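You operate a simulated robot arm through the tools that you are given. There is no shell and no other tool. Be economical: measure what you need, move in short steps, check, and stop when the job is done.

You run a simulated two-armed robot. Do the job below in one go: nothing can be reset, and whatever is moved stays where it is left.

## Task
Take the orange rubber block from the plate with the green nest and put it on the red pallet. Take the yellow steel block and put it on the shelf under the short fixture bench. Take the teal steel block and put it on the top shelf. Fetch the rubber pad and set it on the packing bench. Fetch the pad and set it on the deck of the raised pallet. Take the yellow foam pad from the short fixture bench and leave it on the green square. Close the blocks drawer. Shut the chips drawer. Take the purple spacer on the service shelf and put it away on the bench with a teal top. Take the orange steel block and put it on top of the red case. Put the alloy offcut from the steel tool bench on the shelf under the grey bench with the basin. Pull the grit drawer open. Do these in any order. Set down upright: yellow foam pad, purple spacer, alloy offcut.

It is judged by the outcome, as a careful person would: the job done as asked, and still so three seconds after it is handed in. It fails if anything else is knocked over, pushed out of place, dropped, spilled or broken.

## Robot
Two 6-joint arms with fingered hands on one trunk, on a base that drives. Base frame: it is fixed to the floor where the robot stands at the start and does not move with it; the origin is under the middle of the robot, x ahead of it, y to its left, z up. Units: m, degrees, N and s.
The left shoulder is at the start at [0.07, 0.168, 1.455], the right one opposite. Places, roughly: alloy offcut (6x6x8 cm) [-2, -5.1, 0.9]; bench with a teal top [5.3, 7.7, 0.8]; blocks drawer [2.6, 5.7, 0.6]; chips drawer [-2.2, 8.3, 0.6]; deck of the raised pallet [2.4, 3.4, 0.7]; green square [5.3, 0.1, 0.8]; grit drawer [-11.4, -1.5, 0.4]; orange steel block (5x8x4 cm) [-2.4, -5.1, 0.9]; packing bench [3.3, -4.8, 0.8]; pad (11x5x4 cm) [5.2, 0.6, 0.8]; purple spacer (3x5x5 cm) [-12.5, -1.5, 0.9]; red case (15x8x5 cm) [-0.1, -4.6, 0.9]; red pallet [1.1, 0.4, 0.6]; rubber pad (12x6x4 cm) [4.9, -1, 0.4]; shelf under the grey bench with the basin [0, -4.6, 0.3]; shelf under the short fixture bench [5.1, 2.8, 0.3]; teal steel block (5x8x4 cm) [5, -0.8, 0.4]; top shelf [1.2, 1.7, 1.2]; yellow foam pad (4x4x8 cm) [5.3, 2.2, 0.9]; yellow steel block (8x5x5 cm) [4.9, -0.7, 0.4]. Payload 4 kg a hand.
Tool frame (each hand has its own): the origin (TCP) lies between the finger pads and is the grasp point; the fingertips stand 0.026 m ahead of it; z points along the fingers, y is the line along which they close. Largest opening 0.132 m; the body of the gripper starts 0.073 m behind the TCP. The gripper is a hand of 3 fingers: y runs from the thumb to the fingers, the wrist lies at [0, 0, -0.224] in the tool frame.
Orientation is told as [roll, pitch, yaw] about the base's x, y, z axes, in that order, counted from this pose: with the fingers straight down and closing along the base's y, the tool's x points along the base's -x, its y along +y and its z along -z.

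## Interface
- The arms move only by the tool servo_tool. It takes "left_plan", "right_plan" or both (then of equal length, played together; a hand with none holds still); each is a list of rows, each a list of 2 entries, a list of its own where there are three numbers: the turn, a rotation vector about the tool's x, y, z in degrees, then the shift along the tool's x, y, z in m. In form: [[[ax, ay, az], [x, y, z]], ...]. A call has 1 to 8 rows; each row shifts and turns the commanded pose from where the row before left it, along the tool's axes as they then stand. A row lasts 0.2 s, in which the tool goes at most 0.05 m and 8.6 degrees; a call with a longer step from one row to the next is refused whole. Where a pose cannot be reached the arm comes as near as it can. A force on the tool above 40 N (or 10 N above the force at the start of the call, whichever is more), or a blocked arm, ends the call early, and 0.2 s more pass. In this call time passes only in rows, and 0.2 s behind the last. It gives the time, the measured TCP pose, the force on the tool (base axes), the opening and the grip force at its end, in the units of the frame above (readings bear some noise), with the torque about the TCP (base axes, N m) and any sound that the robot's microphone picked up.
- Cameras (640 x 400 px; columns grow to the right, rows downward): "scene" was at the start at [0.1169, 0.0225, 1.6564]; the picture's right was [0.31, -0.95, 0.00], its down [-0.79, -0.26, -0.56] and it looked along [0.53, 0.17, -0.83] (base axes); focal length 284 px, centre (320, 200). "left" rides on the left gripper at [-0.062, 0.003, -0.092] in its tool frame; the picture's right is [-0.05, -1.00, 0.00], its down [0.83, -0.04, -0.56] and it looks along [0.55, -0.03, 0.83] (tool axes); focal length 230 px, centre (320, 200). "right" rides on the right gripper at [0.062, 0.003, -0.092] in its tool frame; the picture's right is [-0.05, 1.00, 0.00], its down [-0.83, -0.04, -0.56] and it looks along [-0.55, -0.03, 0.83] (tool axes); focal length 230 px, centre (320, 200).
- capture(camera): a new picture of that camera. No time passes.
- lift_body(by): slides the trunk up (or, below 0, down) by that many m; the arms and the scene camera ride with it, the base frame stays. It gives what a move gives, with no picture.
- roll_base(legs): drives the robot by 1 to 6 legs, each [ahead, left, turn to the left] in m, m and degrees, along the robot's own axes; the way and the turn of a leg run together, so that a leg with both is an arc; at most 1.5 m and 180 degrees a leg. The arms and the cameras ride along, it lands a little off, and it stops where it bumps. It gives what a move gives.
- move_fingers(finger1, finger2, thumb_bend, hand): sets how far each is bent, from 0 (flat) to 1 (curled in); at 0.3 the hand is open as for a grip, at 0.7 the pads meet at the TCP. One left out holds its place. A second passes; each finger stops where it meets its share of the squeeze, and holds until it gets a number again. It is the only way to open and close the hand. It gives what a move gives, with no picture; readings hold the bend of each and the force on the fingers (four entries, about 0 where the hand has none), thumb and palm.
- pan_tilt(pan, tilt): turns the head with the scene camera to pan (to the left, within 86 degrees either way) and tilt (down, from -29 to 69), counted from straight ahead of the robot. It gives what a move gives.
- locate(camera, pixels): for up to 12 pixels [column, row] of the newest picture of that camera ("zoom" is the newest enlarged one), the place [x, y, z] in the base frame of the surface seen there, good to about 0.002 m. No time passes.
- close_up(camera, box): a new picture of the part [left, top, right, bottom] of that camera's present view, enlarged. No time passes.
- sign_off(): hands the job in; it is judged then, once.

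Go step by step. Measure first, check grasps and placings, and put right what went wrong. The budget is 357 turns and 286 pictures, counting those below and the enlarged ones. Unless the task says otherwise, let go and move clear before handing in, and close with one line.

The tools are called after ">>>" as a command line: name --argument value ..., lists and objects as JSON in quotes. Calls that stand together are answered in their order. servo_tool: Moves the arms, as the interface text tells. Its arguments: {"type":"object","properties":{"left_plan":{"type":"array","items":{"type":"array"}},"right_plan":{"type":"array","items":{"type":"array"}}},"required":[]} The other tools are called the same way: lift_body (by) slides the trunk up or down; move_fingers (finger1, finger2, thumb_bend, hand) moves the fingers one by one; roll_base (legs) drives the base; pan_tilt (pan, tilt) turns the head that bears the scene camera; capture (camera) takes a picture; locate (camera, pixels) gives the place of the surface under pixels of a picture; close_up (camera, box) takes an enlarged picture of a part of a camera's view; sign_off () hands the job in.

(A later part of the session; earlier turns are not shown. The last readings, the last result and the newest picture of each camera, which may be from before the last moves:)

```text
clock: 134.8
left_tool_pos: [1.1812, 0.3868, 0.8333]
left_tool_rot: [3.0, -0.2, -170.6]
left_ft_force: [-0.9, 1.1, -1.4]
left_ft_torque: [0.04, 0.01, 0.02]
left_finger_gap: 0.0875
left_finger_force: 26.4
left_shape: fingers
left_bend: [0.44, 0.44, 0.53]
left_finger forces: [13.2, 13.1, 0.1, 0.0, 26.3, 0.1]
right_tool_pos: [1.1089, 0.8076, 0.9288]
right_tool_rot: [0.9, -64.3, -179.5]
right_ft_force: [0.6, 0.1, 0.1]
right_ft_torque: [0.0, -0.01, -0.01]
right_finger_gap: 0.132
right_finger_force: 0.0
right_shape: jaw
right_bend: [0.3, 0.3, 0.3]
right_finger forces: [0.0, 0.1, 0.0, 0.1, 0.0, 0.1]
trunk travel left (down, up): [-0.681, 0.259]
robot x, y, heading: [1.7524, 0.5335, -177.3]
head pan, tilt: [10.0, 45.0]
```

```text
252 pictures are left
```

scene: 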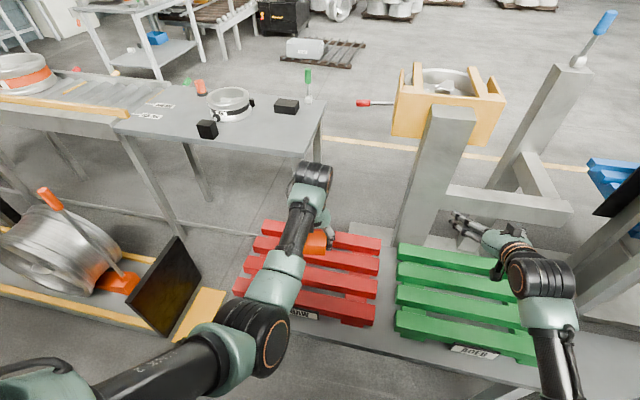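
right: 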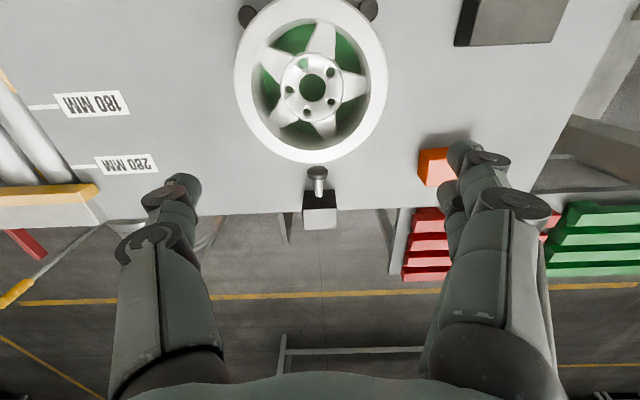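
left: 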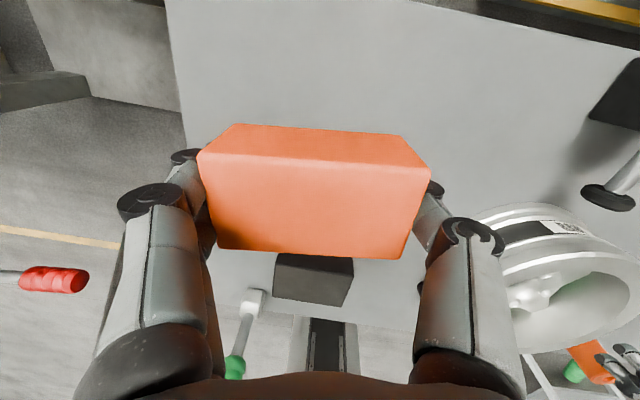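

>>> locate --camera "scene" --pixels '[[175, 240], [200, 275], [265, 335], [225, 330], [180, 350], [210, 305]]'

>>> lift_body --by -0.13

>>> capture --camera "left"

```text
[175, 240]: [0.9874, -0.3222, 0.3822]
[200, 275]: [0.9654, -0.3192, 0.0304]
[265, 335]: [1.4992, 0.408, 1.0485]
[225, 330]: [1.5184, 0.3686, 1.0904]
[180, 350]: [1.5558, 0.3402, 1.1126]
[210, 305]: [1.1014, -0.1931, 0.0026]
```

```text
clock: 136.4
left_tool_pos: [1.1801, 0.387, 0.7033]
left_tool_rot: [3.0, -0.1, -170.7]
left_ft_force: [-1.0, 0.4, -1.4]
left_ft_torque: [0.03, 0.0, 0.0]
left_finger_gap: 0.0875
left_finger_force: 26.0
left_shape: fingers
left_bend: [0.44, 0.44, 0.53]
left_finger forces: [13.2, 13.1, 0.1, 0.0, 26.3, 0.0]
right_tool_pos: [1.1099, 0.8074, 0.7993]
right_tool_rot: [0.9, -64.4, -179.5]
right_ft_force: [0.1, -0.4, 0.7]
right_ft_torque: [0.03, 0.0, 0.01]
right_finger_gap: 0.1321
right_finger_force: 0.0
right_shape: jaw
right_bend: [0.3, 0.3, 0.3]
right_finger forces: [0.0, 0.0, 0.0, 0.0, 0.1, 0.1]
trunk travel left (down, up): [-0.551, 0.389]
robot x, y, heading: [1.7564, 0.5326, -177.7]
head pan, tilt: [10.0, 45.0]
```

```text
251 pictures are left
```

left: 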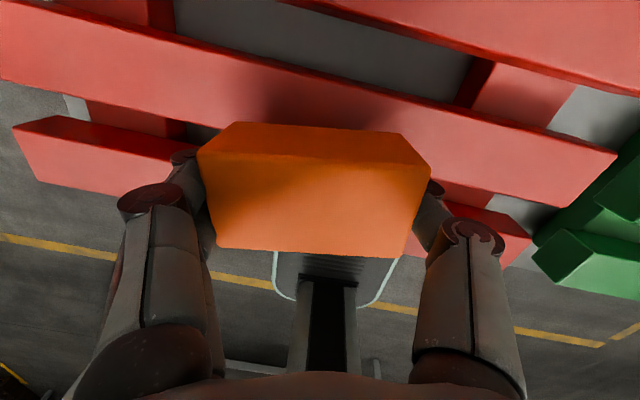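

The block is over the slats. I level the 3° roll and set it down in small steps.

>>> servo_tool --left_plan '[[[3, 0, 0], [0, 0, 0.012]], [[0, 0, 0], [0, 0, 0.01]], [[0, 0, 0], [0, 0, 0.006]], [[0, 0, 0], [0, 0, 0.004]], [[0, 0, 0], [0, 0, 0.003]]]'

>>> capture --camera "left"

```text
clock: 137.6
left_tool_pos: [1.1811, 0.3864, 0.6684]
left_tool_rot: [0.0, -0.3, -170.6]
left_ft_force: [0.5, 0.6, -1.6]
left_ft_torque: [0.0, 0.01, -0.02]
left_finger_gap: 0.0873
left_finger_force: 26.4
left_shape: fingers
left_bend: [0.44, 0.44, 0.53]
left_finger forces: [13.1, 13.2, 0.0, 0.0, 26.4, 0.0]
right_tool_pos: [1.1093, 0.8076, 0.7989]
right_tool_rot: [0.9, -64.3, -179.6]
right_ft_force: [1.2, -0.1, 0.0]
right_ft_torque: [-0.02, -0.01, 0.01]
right_finger_gap: 0.132
right_finger_force: 0.0
right_shape: jaw
right_bend: [0.3, 0.3, 0.3]
right_finger forces: [0.0, 0.0, 0.0, 0.0, 0.0, 0.1]
trunk travel left (down, up): [-0.551, 0.389]
robot x, y, heading: [1.7486, 0.5285, -177.2]
head pan, tilt: [10.0, 45.0]
```

```text
250 pictures are left
```

left: 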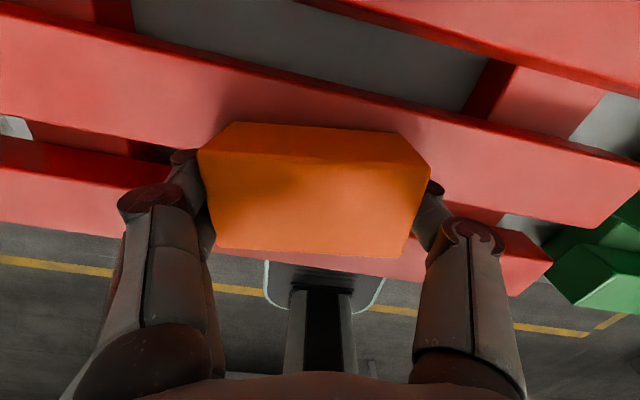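

No contact yet; I continue in 3 mm steps.

>>> servo_tool --left_plan '[[[0, 0, 0], [0, 0, 0.003]], [[0, 0, 0], [0, 0, 0.003]], [[0, 0, 0], [0, 0, 0.002]]]'

```text
clock: 138.4
left_tool_pos: [1.1801, 0.3858, 0.6654]
left_tool_rot: [0.0, -0.7, -170.6]
left_ft_force: [3.7, -0.5, 28.2]
left_ft_torque: [-0.45, -0.37, 0.13]
left_finger_gap: 0.0874
left_finger_force: 36.9
left_shape: fingers
left_bend: [0.44, 0.45, 0.54]
left_finger forces: [17.1, 21.7, 0.0, 0.0, 34.4, 0.0]
right_tool_pos: [1.1108, 0.8079, 0.8012]
right_tool_rot: [1.1, -64.5, -179.6]
right_ft_force: [-0.6, 0.3, 0.0]
right_ft_torque: [-0.01, 0.02, -0.01]
right_finger_gap: 0.132
right_finger_force: 0.1
right_shape: jaw
right_bend: [0.3, 0.3, 0.3]
right_finger forces: [0.0, 0.0, 0.1, 0.0, 0.0, 0.1]
trunk travel left (down, up): [-0.551, 0.389]
robot x, y, heading: [1.7552, 0.534, -177.2]
head pan, tilt: [10.0, 45.0]
```

Contact (28 N upward). I back off slightly, open and lift clear.

>>> servo_tool --left_plan '[[[0, 0, 0], [0, 0, -0.003]]]'

>>> move_fingers --hand "left" --finger1 0.3 --finger2 0.3 --thumb_bend 0.3

>>> servo_tool --left_plan '[[[0, 0, 0], [0, 0, -0.03]], [[0, 0, 0], [0, 0, -0.03]], [[0, 0, 0], [0, 0, -0.03]]]'

>>> capture --camera "left"

```text
clock: 138.8
left_tool_pos: [1.1799, 0.388, 0.6655]
left_tool_rot: [0.0, -0.5, -170.6]
left_ft_force: [-3.0, -0.7, 19.2]
left_ft_torque: [-0.1, 0.05, 0.14]
left_finger_gap: 0.0875
left_finger_force: 32.7
left_shape: fingers
left_bend: [0.44, 0.45, 0.54]
left_finger forces: [16.0, 15.9, 0.0, 0.0, 33.6, 0.0]
right_tool_pos: [1.1108, 0.8064, 0.8001]
right_tool_rot: [1.0, -64.4, -179.6]
right_ft_force: [1.0, -0.2, -0.6]
right_ft_torque: [0.0, -0.03, 0.0]
right_finger_gap: 0.1319
right_finger_force: 0.0
right_shape: jaw
right_bend: [0.3, 0.3, 0.3]
right_finger forces: [0.1, 0.1, 0.0, 0.1, 0.0, 0.0]
trunk travel left (down, up): [-0.551, 0.389]
robot x, y, heading: [1.7502, 0.5338, -177.4]
head pan, tilt: [10.0, 45.0]
```

```text
clock: 139.8
left_tool_pos: [1.1811, 0.3868, 0.6647]
left_tool_rot: [0.0, -0.1, -170.7]
left_ft_force: [0.1, -0.3, -0.4]
left_ft_torque: [0.04, 0.04, 0.02]
left_finger_gap: 0.1346
left_finger_force: 0.0
left_shape: fingers
left_bend: [0.3, 0.3, 0.3]
left_finger forces: [0.0, 0.0, 0.0, 0.0, 0.0, 0.0]
right_tool_pos: [1.1089, 0.8068, 0.7981]
right_tool_rot: [1.0, -64.3, -179.5]
right_ft_force: [-0.2, -0.2, 0.3]
right_ft_torque: [0.01, 0.01, 0.02]
right_finger_gap: 0.1317
right_finger_force: 0.0
right_shape: jaw
right_bend: [0.3, 0.3, 0.3]
right_finger forces: [0.0, 0.0, 0.1, 0.0, 0.1, 0.0]
trunk travel left (down, up): [-0.551, 0.389]
robot x, y, heading: [1.7528, 0.532, -177.4]
head pan, tilt: [10.0, 45.0]
```

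```text
clock: 140.6
left_tool_pos: [1.1823, 0.3865, 0.7553]
left_tool_rot: [0.1, -0.2, -170.5]
left_ft_force: [0.5, 0.3, 1.1]
left_ft_torque: [0.04, 0.01, 0.0]
left_finger_gap: 0.1345
left_finger_force: 0.0
left_shape: fingers
left_bend: [0.3, 0.3, 0.3]
left_finger forces: [0.0, 0.1, 0.0, 0.1, 0.1, 0.0]
right_tool_pos: [1.1089, 0.8067, 0.7974]
right_tool_rot: [1.0, -64.3, -179.5]
right_ft_force: [0.5, -0.3, 0.4]
right_ft_torque: [0.0, -0.01, -0.02]
right_finger_gap: 0.1319
right_finger_force: 0.1
right_shape: jaw
right_bend: [0.3, 0.3, 0.3]
right_finger forces: [0.1, 0.1, 0.0, 0.0, 0.0, 0.1]
trunk travel left (down, up): [-0.551, 0.389]
robot x, y, heading: [1.7494, 0.5331, -177.2]
head pan, tilt: [10.0, 45.0]
```

```text
249 pictures are left
```

left: 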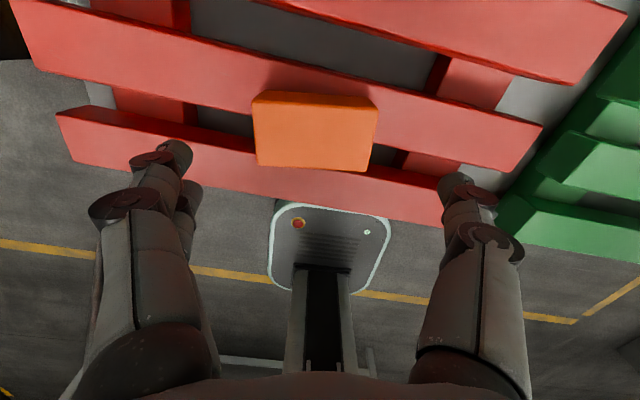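

The orange block rests on the slats. I raise the trunk, back off, turn to +x and drive south around the middle table toward the blocks near (4.9, −0.8).

>>> lift_body --by 0.35

>>> close_up --camera "scene" --box '[200, 180, 420, 330]'

>>> roll_base --legs '[[-0.35, 0, 0], [0, 0, 177], [0, -1.5, 0], [0, -0.6, 0], [1.3, 0, 0]]'

>>> pan_tilt --pan 10 --tilt 25

>>> capture --camera "scene"

```text
clock: 144.0
left_tool_pos: [1.1821, 0.3874, 1.105]
left_tool_rot: [0.0, -0.2, -170.6]
left_ft_force: [0.3, -0.3, 0.5]
left_ft_torque: [0.0, 0.0, -0.01]
left_finger_gap: 0.1345
left_finger_force: 0.1
left_shape: fingers
left_bend: [0.3, 0.3, 0.3]
left_finger forces: [0.0, 0.0, 0.0, 0.0, 0.0, 0.0]
right_tool_pos: [1.1094, 0.807, 1.1484]
right_tool_rot: [0.9, -64.3, -179.5]
right_ft_force: [-0.4, 0.9, 1.0]
right_ft_torque: [-0.01, 0.0, 0.0]
right_finger_gap: 0.1317
right_finger_force: 0.1
right_shape: jaw
right_bend: [0.3, 0.3, 0.3]
right_finger forces: [0.0, 0.0, 0.0, 0.1, 0.1, 0.0]
trunk travel left (down, up): [-0.901, 0.039]
robot x, y, heading: [1.7548, 0.5351, -177.1]
head pan, tilt: [10.0, 45.0]
```

```text
2.67 times, centred on (310, 255) of scene
```

zoom: 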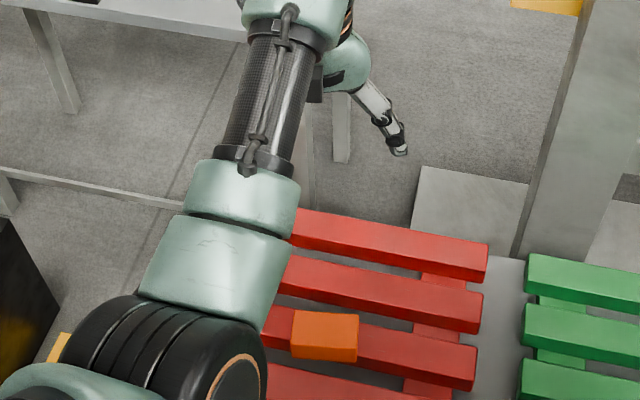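

```text
clock: 169.6
left_tool_pos: [3.7838, -1.6056, 1.1046]
left_tool_rot: [0.0, -0.2, 2.7]
left_ft_force: [0.4, 0.1, -0.5]
left_ft_torque: [0.01, -0.03, -0.02]
left_finger_gap: 0.1345
left_finger_force: 0.1
left_shape: fingers
left_bend: [0.3, 0.3, 0.3]
left_finger forces: [0.0, 0.0, 0.0, 0.0, 0.0, 0.0]
right_tool_pos: [3.8077, -2.03, 1.1492]
right_tool_rot: [0.9, -64.3, -6.1]
right_ft_force: [-0.7, 1.0, -0.5]
right_ft_torque: [-0.01, -0.04, -0.01]
right_finger_gap: 0.1318
right_finger_force: 0.1
right_shape: jaw
right_bend: [0.3, 0.3, 0.3]
right_finger forces: [0.0, 0.0, 0.0, 0.0, 0.0, 0.1]
trunk travel left (down, up): [-0.901, 0.039]
robot x, y, heading: [3.1984, -1.6798, -4.1]
head pan, tilt: [10.0, 45.0]
```

```text
clock: 170.4
left_tool_pos: [3.7846, -1.6058, 1.104]
left_tool_rot: [0.0, -0.2, 2.8]
left_ft_force: [0.6, 0.7, 0.0]
left_ft_torque: [-0.01, -0.01, 0.01]
left_finger_gap: 0.1348
left_finger_force: 0.1
left_shape: fingers
left_bend: [0.3, 0.3, 0.3]
left_finger forces: [0.0, 0.0, 0.0, 0.0, 0.1, 0.1]
right_tool_pos: [3.8077, -2.031, 1.1486]
right_tool_rot: [0.8, -64.3, -6.1]
right_ft_force: [-0.3, -0.7, -0.5]
right_ft_torque: [-0.02, 0.03, -0.02]
right_finger_gap: 0.1321
right_finger_force: 0.1
right_shape: jaw
right_bend: [0.3, 0.3, 0.3]
right_finger forces: [0.1, 0.0, 0.0, 0.0, 0.0, 0.1]
trunk travel left (down, up): [-0.901, 0.039]
robot x, y, heading: [3.1985, -1.6839, -4.0]
head pan, tilt: [10.0, 25.0]
```

```text
247 pictures are left
```

scene: 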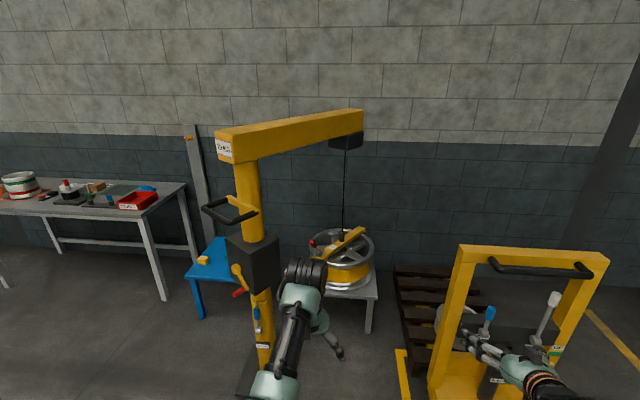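

The blocks seem to sit on the blue stool around (215,260), behind the yellow crane. I turn to face +y and go up the aisle beside it, then look.

>>> roll_base --legs '[[0, 0, 94], [0, -0.75, 0], [0.5, 0, 0]]'

>>> pan_tilt --pan -60 --tilt 40

>>> capture --camera "scene"

```text
clock: 180.1
left_tool_pos: [4.0395, -0.7341, 1.2357]
left_tool_rot: [-13.3, -20.8, 91.5]
left_ft_force: [3.6, -1.3, 1.2]
left_ft_torque: [0.04, 0.28, 0.1]
left_finger_gap: 0.1345
left_finger_force: 0.0
left_shape: fingers
left_bend: [0.3, 0.3, 0.3]
left_finger forces: [0.1, 0.0, 0.0, 0.0, 0.1, 0.0]
right_tool_pos: [4.4337, -0.8233, 1.2602]
right_tool_rot: [-6.5, -77.8, 84.0]
right_ft_force: [0.1, -1.3, 2.5]
right_ft_torque: [-0.19, 0.02, -0.08]
right_finger_gap: 0.132
right_finger_force: 0.0
right_shape: jaw
right_bend: [0.3, 0.3, 0.3]
right_finger forces: [0.0, 0.0, 0.0, 0.0, 0.0, 0.1]
trunk travel left (down, up): [-0.901, 0.039]
robot x, y, heading: [4.0207, -1.4629, 74.4]
head pan, tilt: [10.0, 25.0]
stopped in leg 3: the robot was blocked; the commanded pose is now the measured one
```

```text
clock: 181.5
left_tool_pos: [4.0107, -0.7541, 1.177]
left_tool_rot: [-9.2, -12.9, 91.4]
left_ft_force: [-0.9, -0.1, 0.6]
left_ft_torque: [0.01, -0.06, 0.02]
left_finger_gap: 0.1345
left_finger_force: 0.0
left_shape: fingers
left_bend: [0.3, 0.3, 0.3]
left_finger forces: [0.1, 0.1, 0.1, 0.0, 0.0, 0.0]
right_tool_pos: [4.415, -0.8128, 1.2177]
right_tool_rot: [-10.0, -72.6, 88.0]
right_ft_force: [0.1, 0.2, 0.1]
right_ft_torque: [-0.03, 0.02, -0.03]
right_finger_gap: 0.132
right_finger_force: 0.0
right_shape: jaw
right_bend: [0.3, 0.3, 0.3]
right_finger forces: [0.0, 0.0, 0.0, 0.0, 0.0, 0.0]
trunk travel left (down, up): [-0.901, 0.039]
robot x, y, heading: [4.0274, -1.4468, 77.1]
head pan, tilt: [-60.0, 40.0]
```

```text
246 pictures are left
```

scene: 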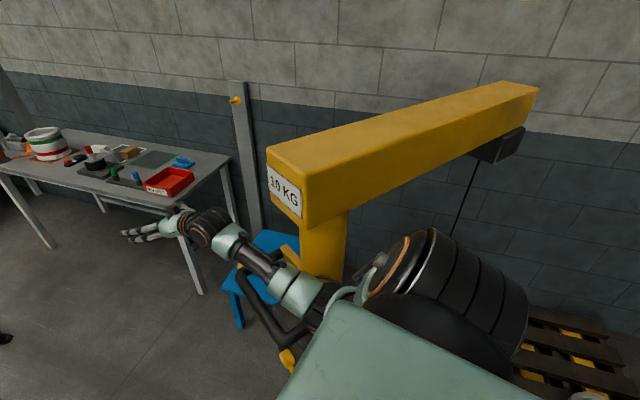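

The robot bumped the crane post (blocked, heading turned to 77°). I move left, away from the crane, and re-square.

>>> roll_base --legs '[[0, 0.22, 0], [0, 0, 13]]'

>>> pan_tilt --pan -40 --tilt 50

>>> capture --camera "scene"

```text
clock: 182.2
left_tool_pos: [3.9797, -0.7033, 1.1772]
left_tool_rot: [-3.0, -19.9, 99.1]
left_ft_force: [-3.4, 0.4, -0.7]
left_ft_torque: [0.0, -0.28, -0.09]
left_finger_gap: 0.1344
left_finger_force: 0.0
left_shape: fingers
left_bend: [0.3, 0.3, 0.3]
left_finger forces: [0.1, 0.1, 0.0, 0.0, 0.0, 0.0]
right_tool_pos: [4.4947, -0.7962, 1.1951]
right_tool_rot: [-38.5, -70.2, 111.8]
right_ft_force: [1.3, 0.1, 5.4]
right_ft_torque: [-0.45, 0.16, 0.16]
right_finger_gap: 0.1319
right_finger_force: 0.1
right_shape: jaw
right_bend: [0.3, 0.3, 0.3]
right_finger forces: [0.0, 0.1, 0.1, 0.0, 0.0, 0.1]
trunk travel left (down, up): [-0.901, 0.039]
robot x, y, heading: [4.0094, -1.4212, 79.9]
head pan, tilt: [-60.0, 40.0]
stopped in leg 1: the robot was blocked; the commanded pose is now the measured one
```

```text
clock: 183.1
left_tool_pos: [3.9778, -0.6812, 1.1943]
left_tool_rot: [-3.2, -21.9, 100.9]
left_ft_force: [0.5, 0.5, -0.9]
left_ft_torque: [-0.02, 0.0, -0.01]
left_finger_gap: 0.1344
left_finger_force: 0.1
left_shape: fingers
left_bend: [0.3, 0.3, 0.3]
left_finger forces: [0.0, 0.1, 0.0, 0.0, 0.1, 0.1]
right_tool_pos: [4.4948, -0.7685, 1.1985]
right_tool_rot: [-39.0, -70.4, 113.9]
right_ft_force: [0.0, 0.1, -0.7]
right_ft_torque: [0.0, -0.02, 0.02]
right_finger_gap: 0.1322
right_finger_force: 0.1
right_shape: jaw
right_bend: [0.3, 0.3, 0.3]
right_finger forces: [0.0, 0.0, 0.0, 0.0, 0.0, 0.0]
trunk travel left (down, up): [-0.901, 0.039]
robot x, y, heading: [4.0171, -1.4085, 81.2]
head pan, tilt: [-40.0, 50.0]
```

```text
245 pictures are left
```

scene: 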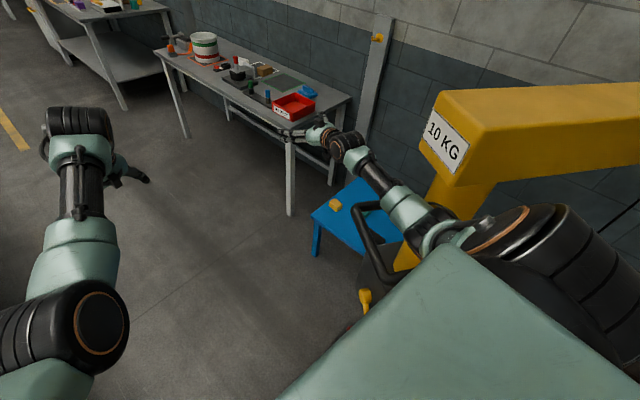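

The right forearm is hooked beside the crane's black handle at (370,240). I back out the way I came, rearward.

>>> roll_base --legs '[[-0.12, 0, 0]]'

>>> capture --camera "scene"

```text
clock: 183.8
left_tool_pos: [3.8971, -0.5919, 1.3225]
left_tool_rot: [-7.7, -43.2, 117.3]
left_ft_force: [-0.4, -0.3, -2.6]
left_ft_torque: [0.08, 0.07, 0.0]
left_finger_gap: 0.1344
left_finger_force: 0.2
left_shape: fingers
left_bend: [0.3, 0.3, 0.3]
left_finger forces: [0.0, 0.0, 0.0, 0.0, 0.0, 0.0]
right_tool_pos: [4.5767, -0.7793, 1.1762]
right_tool_rot: [-56.0, -66.2, 122.3]
right_ft_force: [2.8, 2.3, 4.9]
right_ft_torque: [-0.43, 0.27, 0.14]
right_finger_gap: 0.1322
right_finger_force: 0.1
right_shape: jaw
right_bend: [0.3, 0.3, 0.3]
right_finger forces: [0.0, 0.1, 0.0, 0.0, 0.0, 0.1]
trunk travel left (down, up): [-0.901, 0.039]
robot x, y, heading: [4.0054, -1.3867, 84.8]
head pan, tilt: [-40.0, 50.0]
stopped in leg 1: the robot was blocked; the commanded pose is now the measured one
```

```text
244 pictures are left
```

scene: 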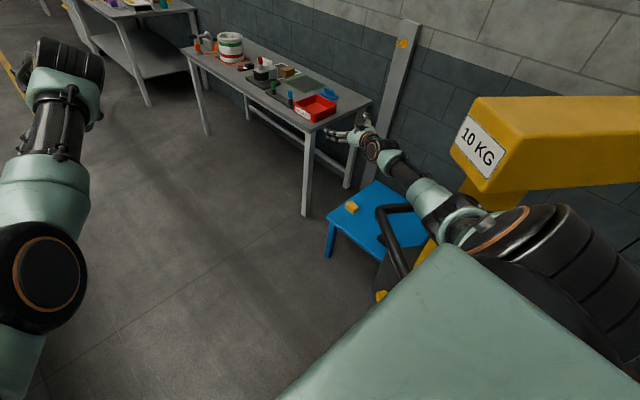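

I measure the handle, elbow and boom to see what is touching.

>>> locate --camera "scene" --pixels '[[380, 212], [395, 262], [382, 295], [430, 195], [460, 225], [500, 235], [570, 230], [480, 185], [590, 165], [425, 255], [405, 180], [372, 148]]'

>>> pan_tilt --pan -75 --tilt 60

>>> capture --camera "scene"

>>> capture --camera "right"

>>> capture --camera "left"

```text
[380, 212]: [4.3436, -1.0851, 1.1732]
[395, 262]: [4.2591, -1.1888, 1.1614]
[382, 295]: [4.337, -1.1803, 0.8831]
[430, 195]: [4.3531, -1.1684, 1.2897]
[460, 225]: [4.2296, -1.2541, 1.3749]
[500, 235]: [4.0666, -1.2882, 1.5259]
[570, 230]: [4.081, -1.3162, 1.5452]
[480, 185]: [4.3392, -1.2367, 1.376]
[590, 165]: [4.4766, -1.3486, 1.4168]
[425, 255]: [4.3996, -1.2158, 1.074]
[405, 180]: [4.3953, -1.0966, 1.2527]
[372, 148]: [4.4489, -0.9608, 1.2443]
```

```text
clock: 184.8
left_tool_pos: [3.8893, -0.5983, 1.3265]
left_tool_rot: [-8.0, -43.7, 118.0]
left_ft_force: [0.5, -0.8, -0.9]
left_ft_torque: [-0.02, -0.05, -0.03]
left_finger_gap: 0.1341
left_finger_force: 0.0
left_shape: fingers
left_bend: [0.3, 0.3, 0.3]
left_finger forces: [0.0, 0.0, 0.1, 0.0, 0.1, 0.1]
right_tool_pos: [4.5698, -0.774, 1.1846]
right_tool_rot: [-57.4, -66.8, 124.4]
right_ft_force: [-0.2, 0.0, 0.1]
right_ft_torque: [0.0, 0.0, -0.01]
right_finger_gap: 0.1318
right_finger_force: 0.0
right_shape: jaw
right_bend: [0.3, 0.3, 0.3]
right_finger forces: [0.1, 0.1, 0.1, 0.1, 0.1, 0.0]
trunk travel left (down, up): [-0.901, 0.039]
robot x, y, heading: [4.01, -1.3831, 85.5]
head pan, tilt: [-75.0, 60.0]
```

```text
243 pictures are left
```

scene: 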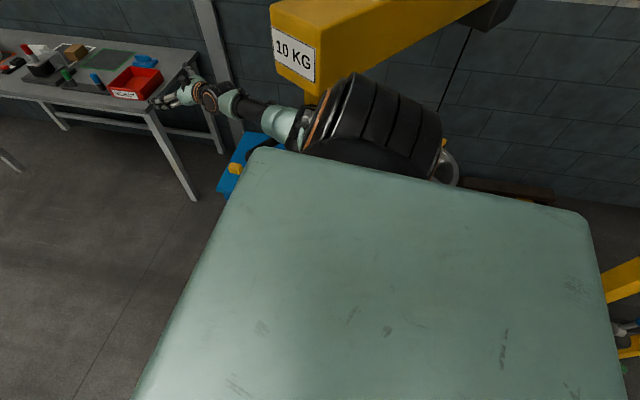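

```text
242 pictures are left
```

right: 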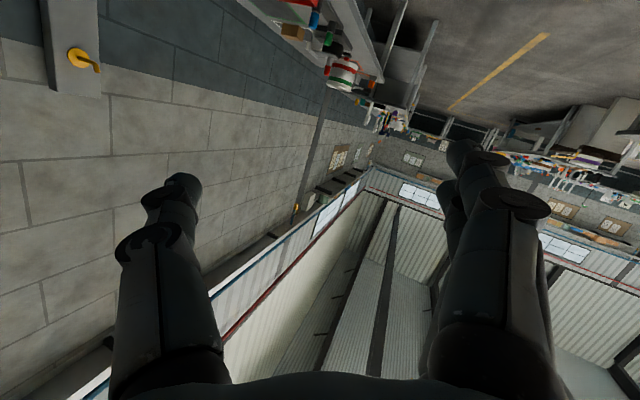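

```text
241 pictures are left
```

left: 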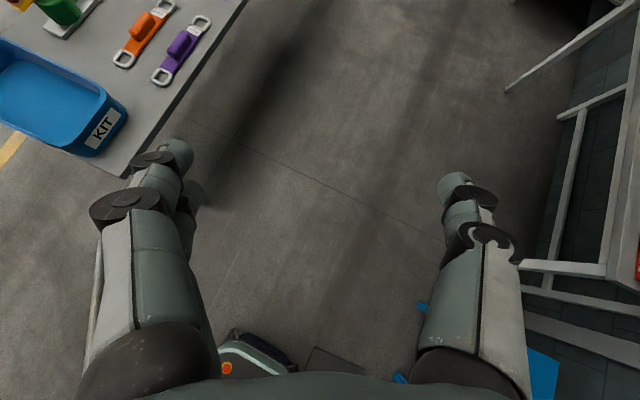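

>>> pan_tilt --pan -52 --tilt 45

>>> close_up --camera "scene" --box '[200, 80, 520, 280]'

>>> capture --camera "scene"

```text
clock: 185.7
left_tool_pos: [3.8927, -0.5959, 1.3239]
left_tool_rot: [-8.1, -43.6, 117.7]
left_ft_force: [-0.3, -0.6, 0.3]
left_ft_torque: [0.01, -0.03, 0.0]
left_finger_gap: 0.1344
left_finger_force: 0.0
left_shape: fingers
left_bend: [0.3, 0.3, 0.3]
left_finger forces: [0.0, 0.0, 0.0, 0.0, 0.0, 0.1]
right_tool_pos: [4.5727, -0.7741, 1.1836]
right_tool_rot: [-57.3, -66.7, 124.2]
right_ft_force: [0.7, -0.3, -0.5]
right_ft_torque: [0.0, 0.02, 0.03]
right_finger_gap: 0.1319
right_finger_force: 0.0
right_shape: jaw
right_bend: [0.3, 0.3, 0.3]
right_finger forces: [0.1, 0.1, 0.1, 0.0, 0.0, 0.0]
trunk travel left (down, up): [-0.901, 0.039]
robot x, y, heading: [4.0072, -1.3898, 84.9]
head pan, tilt: [-52.0, 45.0]
```

```text
2.00 times, centred on (360, 180) of scene
```

zoom: 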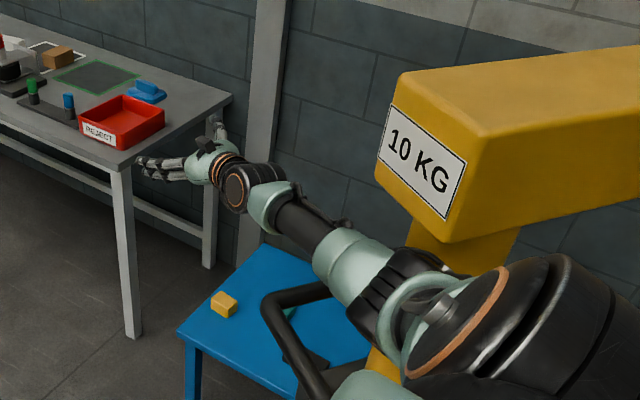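

```text
239 pictures are left
```

scene: 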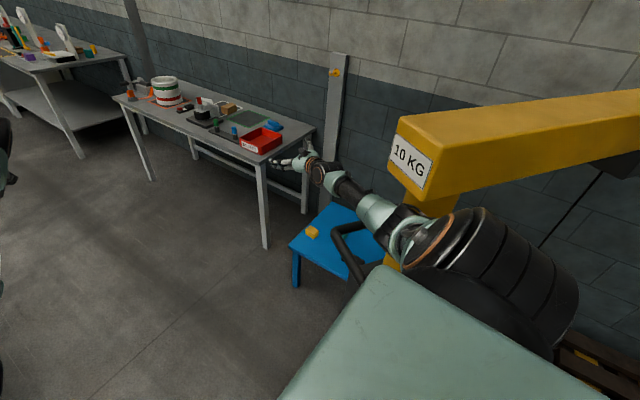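

The right elbow hangs inside the crane's handle loop. I raise the trunk the remaining 3.9 cm and lift the right hand straight up to bring the elbow out.

>>> lift_body --by 0.038

>>> servo_tool --right_plan '[[[0, 0, 0], [-0.0275, -0.01, -0.0064]], [[0, 0, 0], [-0.0275, -0.01, -0.0064]], [[0, 0, 0], [-0.0275, -0.01, -0.0064]], [[0, 0, 0], [-0.0275, -0.01, -0.0064]]]'

>>> capture --camera "scene"

```text
clock: 186.0
left_tool_pos: [3.8396, -0.5664, 1.3927]
left_tool_rot: [-10.6, -53.4, 127.1]
left_ft_force: [0.3, -0.3, -2.2]
left_ft_torque: [0.18, 0.1, 0.01]
left_finger_gap: 0.1344
left_finger_force: 0.0
left_shape: fingers
left_bend: [0.3, 0.3, 0.3]
left_finger forces: [0.0, 0.0, 0.0, 0.0, 0.1, 0.0]
right_tool_pos: [4.5866, -0.7832, 1.1527]
right_tool_rot: [-55.1, -61.6, 121.6]
right_ft_force: [0.9, 1.6, 1.0]
right_ft_torque: [-0.14, 0.08, -0.08]
right_finger_gap: 0.1319
right_finger_force: 0.2
right_shape: jaw
right_bend: [0.3, 0.3, 0.3]
right_finger forces: [0.0, 0.1, 0.0, 0.0, 0.0, 0.0]
trunk travel left (down, up): [-0.904, 0.036]
robot x, y, heading: [4.0011, -1.3729, 87.2]
head pan, tilt: [-52.0, 45.0]
stopped: the arm was blocked; the commanded pose is now the measured one
```

```text
clock: 186.3
left_tool_pos: [3.7677, -0.5695, 1.3842]
left_tool_rot: [-4.3, -57.2, 133.5]
left_ft_force: [1.3, 0.7, 2.0]
left_ft_torque: [-0.13, 0.05, 0.13]
left_finger_gap: 0.1345
left_finger_force: 0.3
left_shape: fingers
left_bend: [0.3, 0.3, 0.3]
left_finger forces: [0.1, 0.0, 0.1, 0.0, 0.1, 0.1]
right_tool_pos: [4.5892, -0.7747, 1.1311]
right_tool_rot: [-53.8, -58.1, 120.9]
right_ft_force: [4.6, 2.2, 4.7]
right_ft_torque: [-0.51, 0.31, 0.2]
right_finger_gap: 0.1319
right_finger_force: 0.1
right_shape: jaw
right_bend: [0.3, 0.3, 0.3]
right_finger forces: [0.1, 0.0, 0.0, 0.0, 0.1, 0.0]
trunk travel left (down, up): [-0.904, 0.036]
robot x, y, heading: [3.9966, -1.358, 89.8]
head pan, tilt: [-52.0, 45.0]
stopped in row 1 (left hand): the arm was blocked; the commanded pose is now the measured one
```

```text
238 pictures are left
```

scene: 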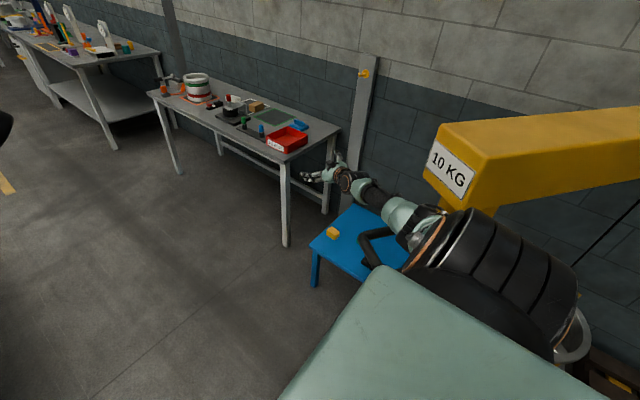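

The robot is slowly working loose from the post. I try small moves to the left again.

>>> roll_base --legs '[[0, 0.05, 0]]'

>>> roll_base --legs '[[0, 0.05, 0]]'

>>> capture --camera "scene"

```text
clock: 187.1
left_tool_pos: [3.8281, -0.5305, 1.3715]
left_tool_rot: [7.8, -61.4, 130.8]
left_ft_force: [-0.8, 0.9, 1.0]
left_ft_torque: [-0.04, -0.08, -0.03]
left_finger_gap: 0.1349
left_finger_force: 0.1
left_shape: fingers
left_bend: [0.3, 0.3, 0.3]
left_finger forces: [0.0, 0.0, 0.0, 0.1, 0.0, 0.0]
right_tool_pos: [4.6468, -0.6788, 1.0374]
right_tool_rot: [-38.8, -60.7, 111.6]
right_ft_force: [-2.0, 3.0, -0.6]
right_ft_torque: [0.04, -0.14, -0.35]
right_finger_gap: 0.1322
right_finger_force: 0.1
right_shape: jaw
right_bend: [0.3, 0.3, 0.3]
right_finger forces: [0.0, 0.1, 0.0, 0.0, 0.1, 0.0]
trunk travel left (down, up): [-0.904, 0.036]
robot x, y, heading: [3.9913, -1.3209, 94.0]
head pan, tilt: [-52.0, 45.0]
stopped in leg 1: the robot was blocked; the commanded pose is now the measured one
```

```text
clock: 188.0
left_tool_pos: [3.7984, -0.5398, 1.3806]
left_tool_rot: [7.4, -61.7, 130.1]
left_ft_force: [-0.3, 0.6, -0.3]
left_ft_torque: [-0.03, 0.0, -0.01]
left_finger_gap: 0.1347
left_finger_force: 0.0
left_shape: fingers
left_bend: [0.3, 0.3, 0.3]
left_finger forces: [0.0, 0.0, 0.0, 0.0, 0.0, 0.0]
right_tool_pos: [4.6163, -0.6917, 1.0458]
right_tool_rot: [-40.7, -61.1, 112.9]
right_ft_force: [-0.2, 0.0, -0.2]
right_ft_torque: [-0.04, -0.03, 0.02]
right_finger_gap: 0.132
right_finger_force: 0.0
right_shape: jaw
right_bend: [0.3, 0.3, 0.3]
right_finger forces: [0.1, 0.0, 0.0, 0.0, 0.0, 0.0]
trunk travel left (down, up): [-0.904, 0.036]
robot x, y, heading: [3.9394, -1.3262, 93.8]
head pan, tilt: [-52.0, 45.0]
```

```text
237 pictures are left
```

scene: 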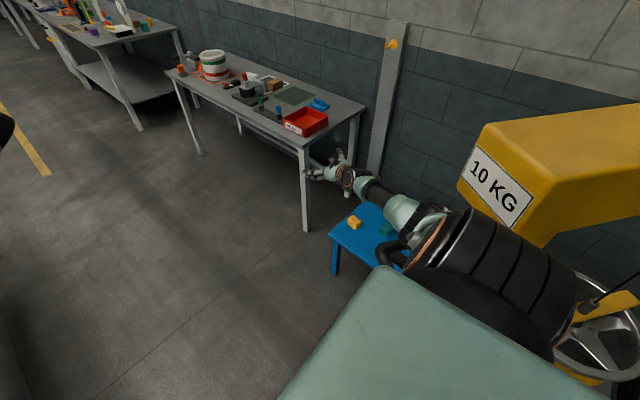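

It's free: the last 5 cm leg completed. I move further left, away from the crane.

>>> roll_base --legs '[[0, 0.12, 0]]'

>>> capture --camera "scene"

```text
clock: 189.2
left_tool_pos: [3.7179, -0.5181, 1.3816]
left_tool_rot: [8.8, -62.1, 127.1]
left_ft_force: [-0.2, -0.3, -0.2]
left_ft_torque: [0.01, 0.0, -0.05]
left_finger_gap: 0.1345
left_finger_force: 0.0
left_shape: fingers
left_bend: [0.3, 0.3, 0.3]
left_finger forces: [0.0, 0.0, 0.0, 0.1, 0.0, 0.0]
right_tool_pos: [4.5645, -0.6945, 1.0805]
right_tool_rot: [-48.2, -60.4, 117.0]
right_ft_force: [-0.5, 1.2, -1.1]
right_ft_torque: [0.0, -0.03, -0.03]
right_finger_gap: 0.1322
right_finger_force: 0.0
right_shape: jaw
right_bend: [0.3, 0.3, 0.3]
right_finger forces: [0.0, 0.1, 0.0, 0.1, 0.0, 0.1]
trunk travel left (down, up): [-0.904, 0.036]
robot x, y, heading: [3.8189, -1.3085, 92.2]
head pan, tilt: [-52.0, 45.0]
```

```text
236 pictures are left
```

scene: 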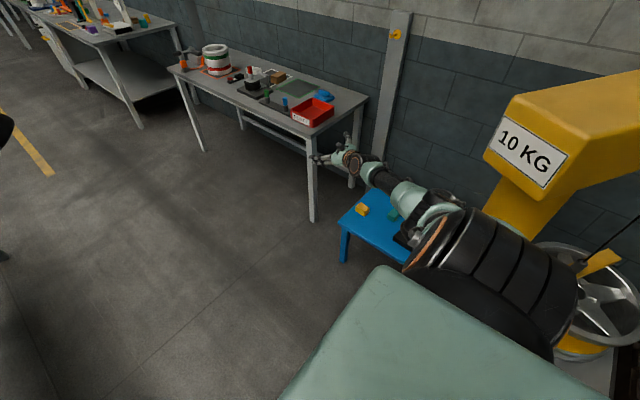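

Clear of the crane now. Both arms got swung out nearly straight, so I bring the right hand back to fingers-down while drawing it in.

>>> servo_tool --right_plan '[[[-3.33, 7.13, -0.4], [0.0279, 0.013, -0.01]], [[-3.33, 7.13, -0.4], [0.0279, 0.013, -0.01]], [[-3.33, 7.13, -0.4], [0.0279, 0.013, -0.01]], [[-3.33, 7.13, -0.4], [0.0279, 0.013, -0.01]], [[-3.33, 7.13, -0.4], [0.0279, 0.013, -0.01]], [[-3.33, 7.13, -0.4], [0.0279, 0.013, -0.01]]]'

```text
clock: 190.6
left_tool_pos: [3.6957, -0.5255, 1.3825]
left_tool_rot: [6.7, -61.9, 128.9]
left_ft_force: [0.1, 0.5, 0.6]
left_ft_torque: [-0.01, -0.01, -0.02]
left_finger_gap: 0.1346
left_finger_force: 0.1
left_shape: fingers
left_bend: [0.3, 0.3, 0.3]
left_finger forces: [0.0, 0.0, 0.1, 0.0, 0.0, 0.0]
right_tool_pos: [4.4804, -0.844, 0.9924]
right_tool_rot: [-11.1, -21.5, 92.9]
right_ft_force: [-0.2, -0.4, -0.3]
right_ft_torque: [0.02, 0.02, 0.01]
right_finger_gap: 0.1321
right_finger_force: 0.0
right_shape: jaw
right_bend: [0.3, 0.3, 0.3]
right_finger forces: [0.1, 0.1, 0.0, 0.0, 0.0, 0.1]
trunk travel left (down, up): [-0.904, 0.036]
robot x, y, heading: [3.8206, -1.3041, 91.7]
head pan, tilt: [-52.0, 45.0]
```

The right arm is responsive. I finish squaring it and bring it in beside the body.

>>> servo_tool --right_plan '[[[-3.5, 7.13, -0.4], [0.028, 0.03, 0]], [[-3.5, 7.13, -0.4], [0.028, 0.03, 0]], [[-3.5, 7.13, -0.4], [0.028, 0.03, 0]], [[0, 0, 0], [0, 0.045, 0]], [[0, 0, 0], [0, 0.045, 0]], [[0, 0, 0], [0, 0.045, 0]], [[0, 0, 0], [0, 0.045, 0]], [[0, 0, 0], [0, 0.045, 0]]]'

```text
clock: 192.5
left_tool_pos: [3.6889, -0.5321, 1.3827]
left_tool_rot: [5.6, -61.5, 129.6]
left_ft_force: [1.0, -0.4, -0.9]
left_ft_torque: [0.01, 0.0, 0.04]
left_finger_gap: 0.1346
left_finger_force: 0.2
left_shape: fingers
left_bend: [0.3, 0.3, 0.3]
left_finger forces: [0.0, 0.0, 0.1, 0.1, 0.1, 0.1]
right_tool_pos: [4.2776, -0.9362, 1.0035]
right_tool_rot: [-15.0, 0.7, 94.3]
right_ft_force: [0.4, -0.4, -0.7]
right_ft_torque: [-0.01, 0.0, -0.02]
right_finger_gap: 0.132
right_finger_force: 0.0
right_shape: jaw
right_bend: [0.3, 0.3, 0.3]
right_finger forces: [0.0, 0.1, 0.0, 0.0, 0.0, 0.1]
trunk travel left (down, up): [-0.904, 0.036]
robot x, y, heading: [3.8255, -1.3103, 91.6]
head pan, tilt: [-52.0, 45.0]
stopped in row 8 (right hand): the arm was blocked; the commanded pose is now the measured one
```

The right elbow probably met the crane handle again. I move the base further left and then recheck.

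>>> roll_base --legs '[[0, 0.3, 0]]'

>>> servo_tool --right_plan '[[[-5, 0, 0], [0.0, 0.03, 0]], [[-5, 0, 0], [0.0, 0.03, 0]], [[-5, 0, 0], [0.0, 0.03, 0]], [[0, 0, 0], [0, 0.04, 0]], [[0, 0, 0], [0, 0.04, 0]]]'

>>> pan_tilt --pan -30 --tilt 45

>>> capture --camera "scene"

```text
clock: 194.5
left_tool_pos: [3.4053, -0.5343, 1.3837]
left_tool_rot: [7.2, -61.9, 128.4]
left_ft_force: [0.6, 0.8, -0.4]
left_ft_torque: [-0.02, 0.03, 0.04]
left_finger_gap: 0.1344
left_finger_force: 0.1
left_shape: fingers
left_bend: [0.3, 0.3, 0.3]
left_finger forces: [0.1, 0.0, 0.0, 0.1, 0.0, 0.0]
right_tool_pos: [3.9816, -0.9371, 0.9938]
right_tool_rot: [-13.4, 0.4, 94.6]
right_ft_force: [0.3, 0.2, -0.6]
right_ft_torque: [-0.04, 0.02, 0.01]
right_finger_gap: 0.1321
right_finger_force: 0.2
right_shape: jaw
right_bend: [0.3, 0.3, 0.3]
right_finger forces: [0.0, 0.0, 0.0, 0.1, 0.0, 0.0]
trunk travel left (down, up): [-0.904, 0.036]
robot x, y, heading: [3.5251, -1.3207, 91.7]
head pan, tilt: [-52.0, 45.0]
```

```text
clock: 195.7
left_tool_pos: [3.3972, -0.5352, 1.383]
left_tool_rot: [6.3, -61.7, 129.1]
left_ft_force: [-0.1, 1.4, -0.7]
left_ft_torque: [0.0, -0.01, -0.02]
left_finger_gap: 0.1347
left_finger_force: 0.1
left_shape: fingers
left_bend: [0.3, 0.3, 0.3]
left_finger forces: [0.0, 0.0, 0.0, 0.0, 0.0, 0.0]
right_tool_pos: [3.8065, -0.9528, 0.9864]
right_tool_rot: [1.2, 0.4, 94.4]
right_ft_force: [0.5, -0.1, -0.2]
right_ft_torque: [-0.01, -0.02, 0.0]
right_finger_gap: 0.1321
right_finger_force: 0.1
right_shape: jaw
right_bend: [0.3, 0.3, 0.3]
right_finger forces: [0.0, 0.0, 0.0, 0.0, 0.0, 0.0]
trunk travel left (down, up): [-0.904, 0.036]
robot x, y, heading: [3.5218, -1.3241, 91.9]
head pan, tilt: [-52.0, 45.0]
```

```text
clock: 196.6
left_tool_pos: [3.3984, -0.5361, 1.3834]
left_tool_rot: [6.6, -61.8, 128.8]
left_ft_force: [-0.3, -0.4, 0.7]
left_ft_torque: [-0.01, -0.01, 0.02]
left_finger_gap: 0.1344
left_finger_force: 0.0
left_shape: fingers
left_bend: [0.3, 0.3, 0.3]
left_finger forces: [0.0, 0.0, 0.0, 0.0, 0.0, 0.0]
right_tool_pos: [3.8095, -0.9514, 0.9845]
right_tool_rot: [1.3, 0.4, 94.5]
right_ft_force: [0.0, 0.2, 0.5]
right_ft_torque: [-0.03, 0.0, -0.01]
right_finger_gap: 0.1321
right_finger_force: 0.1
right_shape: jaw
right_bend: [0.3, 0.3, 0.3]
right_finger forces: [0.1, 0.0, 0.0, 0.0, 0.1, 0.0]
trunk travel left (down, up): [-0.904, 0.036]
robot x, y, heading: [3.5226, -1.3188, 91.7]
head pan, tilt: [-30.0, 45.0]
```

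```text
235 pictures are left
```

scene: 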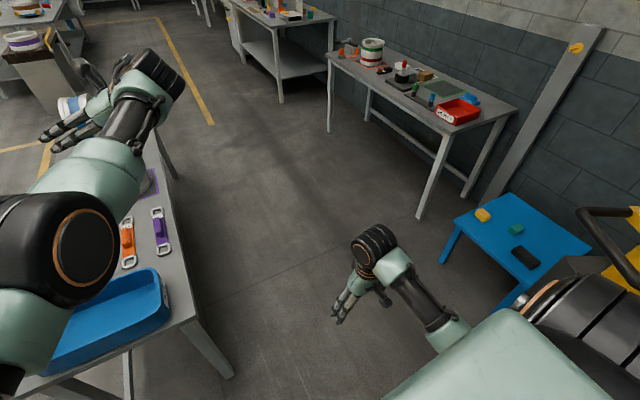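

The blue stool with the yellow (483,215), teal (517,230) and black rubber pad (525,257) is in clear view. I measure them and square the left hand, drawing it in.

>>> locate --camera "scene" --pixels '[[483, 214], [516, 229], [525, 257], [460, 218], [510, 195], [590, 250], [510, 290], [490, 240], [330, 60], [515, 105], [440, 150], [420, 215]]'

>>> servo_tool --left_plan '[[[2.86, 6.42, 4.1], [0.035, -0.011, -0.02]], [[2.86, 6.42, 4.1], [0.035, -0.011, -0.02]], [[2.86, 6.42, 4.1], [0.035, -0.011, -0.02]], [[2.86, 6.42, 4.1], [0.035, -0.011, -0.02]], [[2.86, 6.42, 4.1], [0.035, -0.011, -0.02]], [[2.86, 6.42, 4.1], [0.035, -0.011, -0.01]], [[2.86, 6.42, 4.1], [0.035, -0.011, 0.0]], [[2.86, 6.42, 4.1], [0.035, -0.011, 0]]]'

```text
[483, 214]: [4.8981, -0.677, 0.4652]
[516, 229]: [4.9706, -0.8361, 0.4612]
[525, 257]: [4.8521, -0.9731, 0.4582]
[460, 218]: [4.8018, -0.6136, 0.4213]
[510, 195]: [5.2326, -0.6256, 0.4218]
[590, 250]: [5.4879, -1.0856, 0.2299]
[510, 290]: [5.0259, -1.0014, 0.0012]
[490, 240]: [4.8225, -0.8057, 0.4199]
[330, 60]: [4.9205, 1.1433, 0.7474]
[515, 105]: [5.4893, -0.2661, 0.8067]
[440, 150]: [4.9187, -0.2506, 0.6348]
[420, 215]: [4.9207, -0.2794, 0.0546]
```

```text
clock: 198.4
left_tool_pos: [3.5055, -0.648, 1.3221]
left_tool_rot: [2.5, -6.3, 95.7]
left_ft_force: [0.1, 0.2, 0.4]
left_ft_torque: [0.0, -0.01, 0.0]
left_finger_gap: 0.1346
left_finger_force: 0.1
left_shape: fingers
left_bend: [0.3, 0.3, 0.3]
left_finger forces: [0.1, 0.1, 0.1, 0.0, 0.0, 0.1]
left hand out of reach, approached as far as the arm can: row 1, 2, 3, 4, 5, 6, 7, 8
right_tool_pos: [3.8086, -0.9528, 0.985]
right_tool_rot: [1.4, 0.3, 94.5]
right_ft_force: [-0.5, 0.5, -0.5]
right_ft_torque: [-0.02, -0.03, -0.01]
right_finger_gap: 0.132
right_finger_force: 0.0
right_shape: jaw
right_bend: [0.3, 0.3, 0.3]
right_finger forces: [0.0, 0.0, 0.0, 0.0, 0.1, 0.0]
trunk travel left (down, up): [-0.904, 0.036]
robot x, y, heading: [3.5223, -1.3214, 91.4]
head pan, tilt: [-30.0, 45.0]
```

The left arm is straight again. I use the move that freed it before: sweep it up and back.

>>> servo_tool --left_plan '[[[0, -8, 0], [-0.02, 0, -0.04]], [[0, -8, 0], [-0.02, 0, -0.04]], [[0, -8, 0], [-0.02, 0, -0.04]], [[0, -8, 0], [-0.03, 0, -0.035]], [[0, -8, 0], [-0.035, 0, -0.03]], [[0, -8, 0], [-0.035, 0, -0.03]], [[0, -8, 0], [-0.04, 0, -0.02]], [[0, -8, 0], [-0.045, 0, -0.02]]]'

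>>> servo_tool --left_plan '[[[0, -8, 0], [-0.045, 0, -0.02]], [[0, -8, 0], [-0.045, 0, -0.02]], [[0, -8, 0], [-0.045, 0, -0.02]], [[0, -8, 0], [-0.045, 0, -0.02]], [[0, -8, 0], [-0.045, 0, -0.02]], [[0, -8, 0], [-0.045, 0, -0.02]], [[0, -8, 0], [-0.045, 0, -0.02]], [[0, -8, 0], [-0.045, 0, -0.02]]]'

```text
clock: 200.2
left_tool_pos: [3.495, -0.5433, 1.6972]
left_tool_rot: [7.9, -70.5, 88.5]
left_ft_force: [0.7, 0.5, -0.2]
left_ft_torque: [0.02, 0.0, 0.0]
left_finger_gap: 0.1344
left_finger_force: 0.1
left_shape: fingers
left_bend: [0.3, 0.3, 0.3]
left_finger forces: [0.0, 0.0, 0.0, 0.1, 0.0, 0.1]
left hand out of reach, approached as far as the arm can: row 1, 2, 3, 4, 6
right_tool_pos: [3.8088, -0.9533, 0.9843]
right_tool_rot: [1.3, 0.5, 94.5]
right_ft_force: [-0.7, -0.7, 0.0]
right_ft_torque: [-0.02, -0.02, 0.0]
right_finger_gap: 0.1322
right_finger_force: 0.1
right_shape: jaw
right_bend: [0.3, 0.3, 0.3]
right_finger forces: [0.1, 0.1, 0.0, 0.1, 0.0, 0.0]
trunk travel left (down, up): [-0.904, 0.036]
robot x, y, heading: [3.5254, -1.3198, 92.2]
head pan, tilt: [-30.0, 45.0]
```

```text
clock: 202.2
left_tool_pos: [3.4745, -0.6292, 1.9936]
left_tool_rot: [178.0, -51.3, -80.5]
left_ft_force: [-0.1, 0.6, 0.6]
left_ft_torque: [0.01, 0.02, -0.02]
left_finger_gap: 0.1343
left_finger_force: 0.0
left_shape: fingers
left_bend: [0.3, 0.3, 0.3]
left_finger forces: [0.1, 0.0, 0.0, 0.0, 0.0, 0.0]
left hand out of reach, approached as far as the arm can: row 1, 2, 3, 4, 5, 6, 7, 8
right_tool_pos: [3.8088, -0.9516, 0.9832]
right_tool_rot: [1.3, 0.4, 94.4]
right_ft_force: [0.8, 0.1, 0.3]
right_ft_torque: [-0.01, 0.01, 0.0]
right_finger_gap: 0.1318
right_finger_force: 0.1
right_shape: jaw
right_bend: [0.3, 0.3, 0.3]
right_finger forces: [0.0, 0.1, 0.0, 0.1, 0.1, 0.0]
trunk travel left (down, up): [-0.904, 0.036]
robot x, y, heading: [3.5266, -1.3179, 91.8]
head pan, tilt: [-30.0, 45.0]
stopped in row 8 (left hand): the arm was blocked; the commanded pose is now the measured one
```

>>> servo_tool --left_plan '[[[0, -6, 0], [-0.045, 0, -0.02]], [[0, -6, 0], [-0.045, 0, -0.02]], [[0, -6, 0], [-0.045, 0, -0.02]], [[0, -6, 0], [-0.045, 0, -0.02]], [[0, -6, 0], [-0.045, 0, -0.02]], [[0, -6, 0], [-0.045, 0, -0.02]]]'

```text
clock: 203.6
left_tool_pos: [3.4858, -0.8679, 2.1263]
left_tool_rot: [178.2, -15.1, -82.2]
left_ft_force: [0.2, 0.4, -0.2]
left_ft_torque: [0.01, -0.02, -0.02]
left_finger_gap: 0.1346
left_finger_force: 0.1
left_shape: fingers
left_bend: [0.3, 0.3, 0.3]
left_finger forces: [0.1, 0.1, 0.1, 0.1, 0.0, 0.0]
left hand out of reach, approached as far as the arm can: row 1, 2, 3, 4, 5, 6
right_tool_pos: [3.8082, -0.952, 0.9837]
right_tool_rot: [1.4, 0.3, 94.5]
right_ft_force: [0.4, -0.4, -0.1]
right_ft_torque: [0.01, 0.01, -0.01]
right_finger_gap: 0.1321
right_finger_force: 0.0
right_shape: jaw
right_bend: [0.3, 0.3, 0.3]
right_finger forces: [0.1, 0.1, 0.0, 0.0, 0.1, 0.0]
trunk travel left (down, up): [-0.904, 0.036]
robot x, y, heading: [3.5266, -1.3178, 91.9]
head pan, tilt: [-30.0, 45.0]
```

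The wrist radius has dropped to about 0.57 m. I now bring it down with wrist-centred rotation, checking that it stays reachable.

>>> servo_tool --left_plan '[[[0, 5.5, 0], [0.0298, 0, -0.0257]], [[0, 5.5, 0], [0.0323, 0, -0.0248]], [[0, 5.5, 0], [0.0346, 0, -0.0236]], [[0, 5.5, 0], [0.0368, 0, -0.0222]], [[0, 5.5, 0], [0.0389, 0, -0.0207]], [[0, 5.5, 0], [0.0408, 0, -0.0189]], [[0, 5.5, 0], [0.0425, 0, -0.017]], [[0, 5.5, 0], [0.044, 0, -0.0149]]]'

```text
clock: 205.4
left_tool_pos: [3.388, -0.6828, 1.8541]
left_tool_rot: [176.9, -59.3, -80.0]
left_ft_force: [-1.2, 0.7, 0.0]
left_ft_torque: [0.04, 0.05, -0.01]
left_finger_gap: 0.1344
left_finger_force: 0.0
left_shape: fingers
left_bend: [0.3, 0.3, 0.3]
left_finger forces: [0.0, 0.0, 0.0, 0.1, 0.0, 0.0]
left hand out of reach, approached as far as the arm can: row 1, 2, 3, 4, 5, 6, 7, 8
right_tool_pos: [3.8077, -0.9514, 0.9836]
right_tool_rot: [1.2, 0.4, 94.4]
right_ft_force: [0.0, 0.3, -0.3]
right_ft_torque: [0.03, 0.01, 0.02]
right_finger_gap: 0.1319
right_finger_force: 0.1
right_shape: jaw
right_bend: [0.3, 0.3, 0.3]
right_finger forces: [0.0, 0.0, 0.1, 0.1, 0.1, 0.0]
trunk travel left (down, up): [-0.904, 0.036]
robot x, y, heading: [3.5241, -1.3216, 91.9]
head pan, tilt: [-30.0, 45.0]
```

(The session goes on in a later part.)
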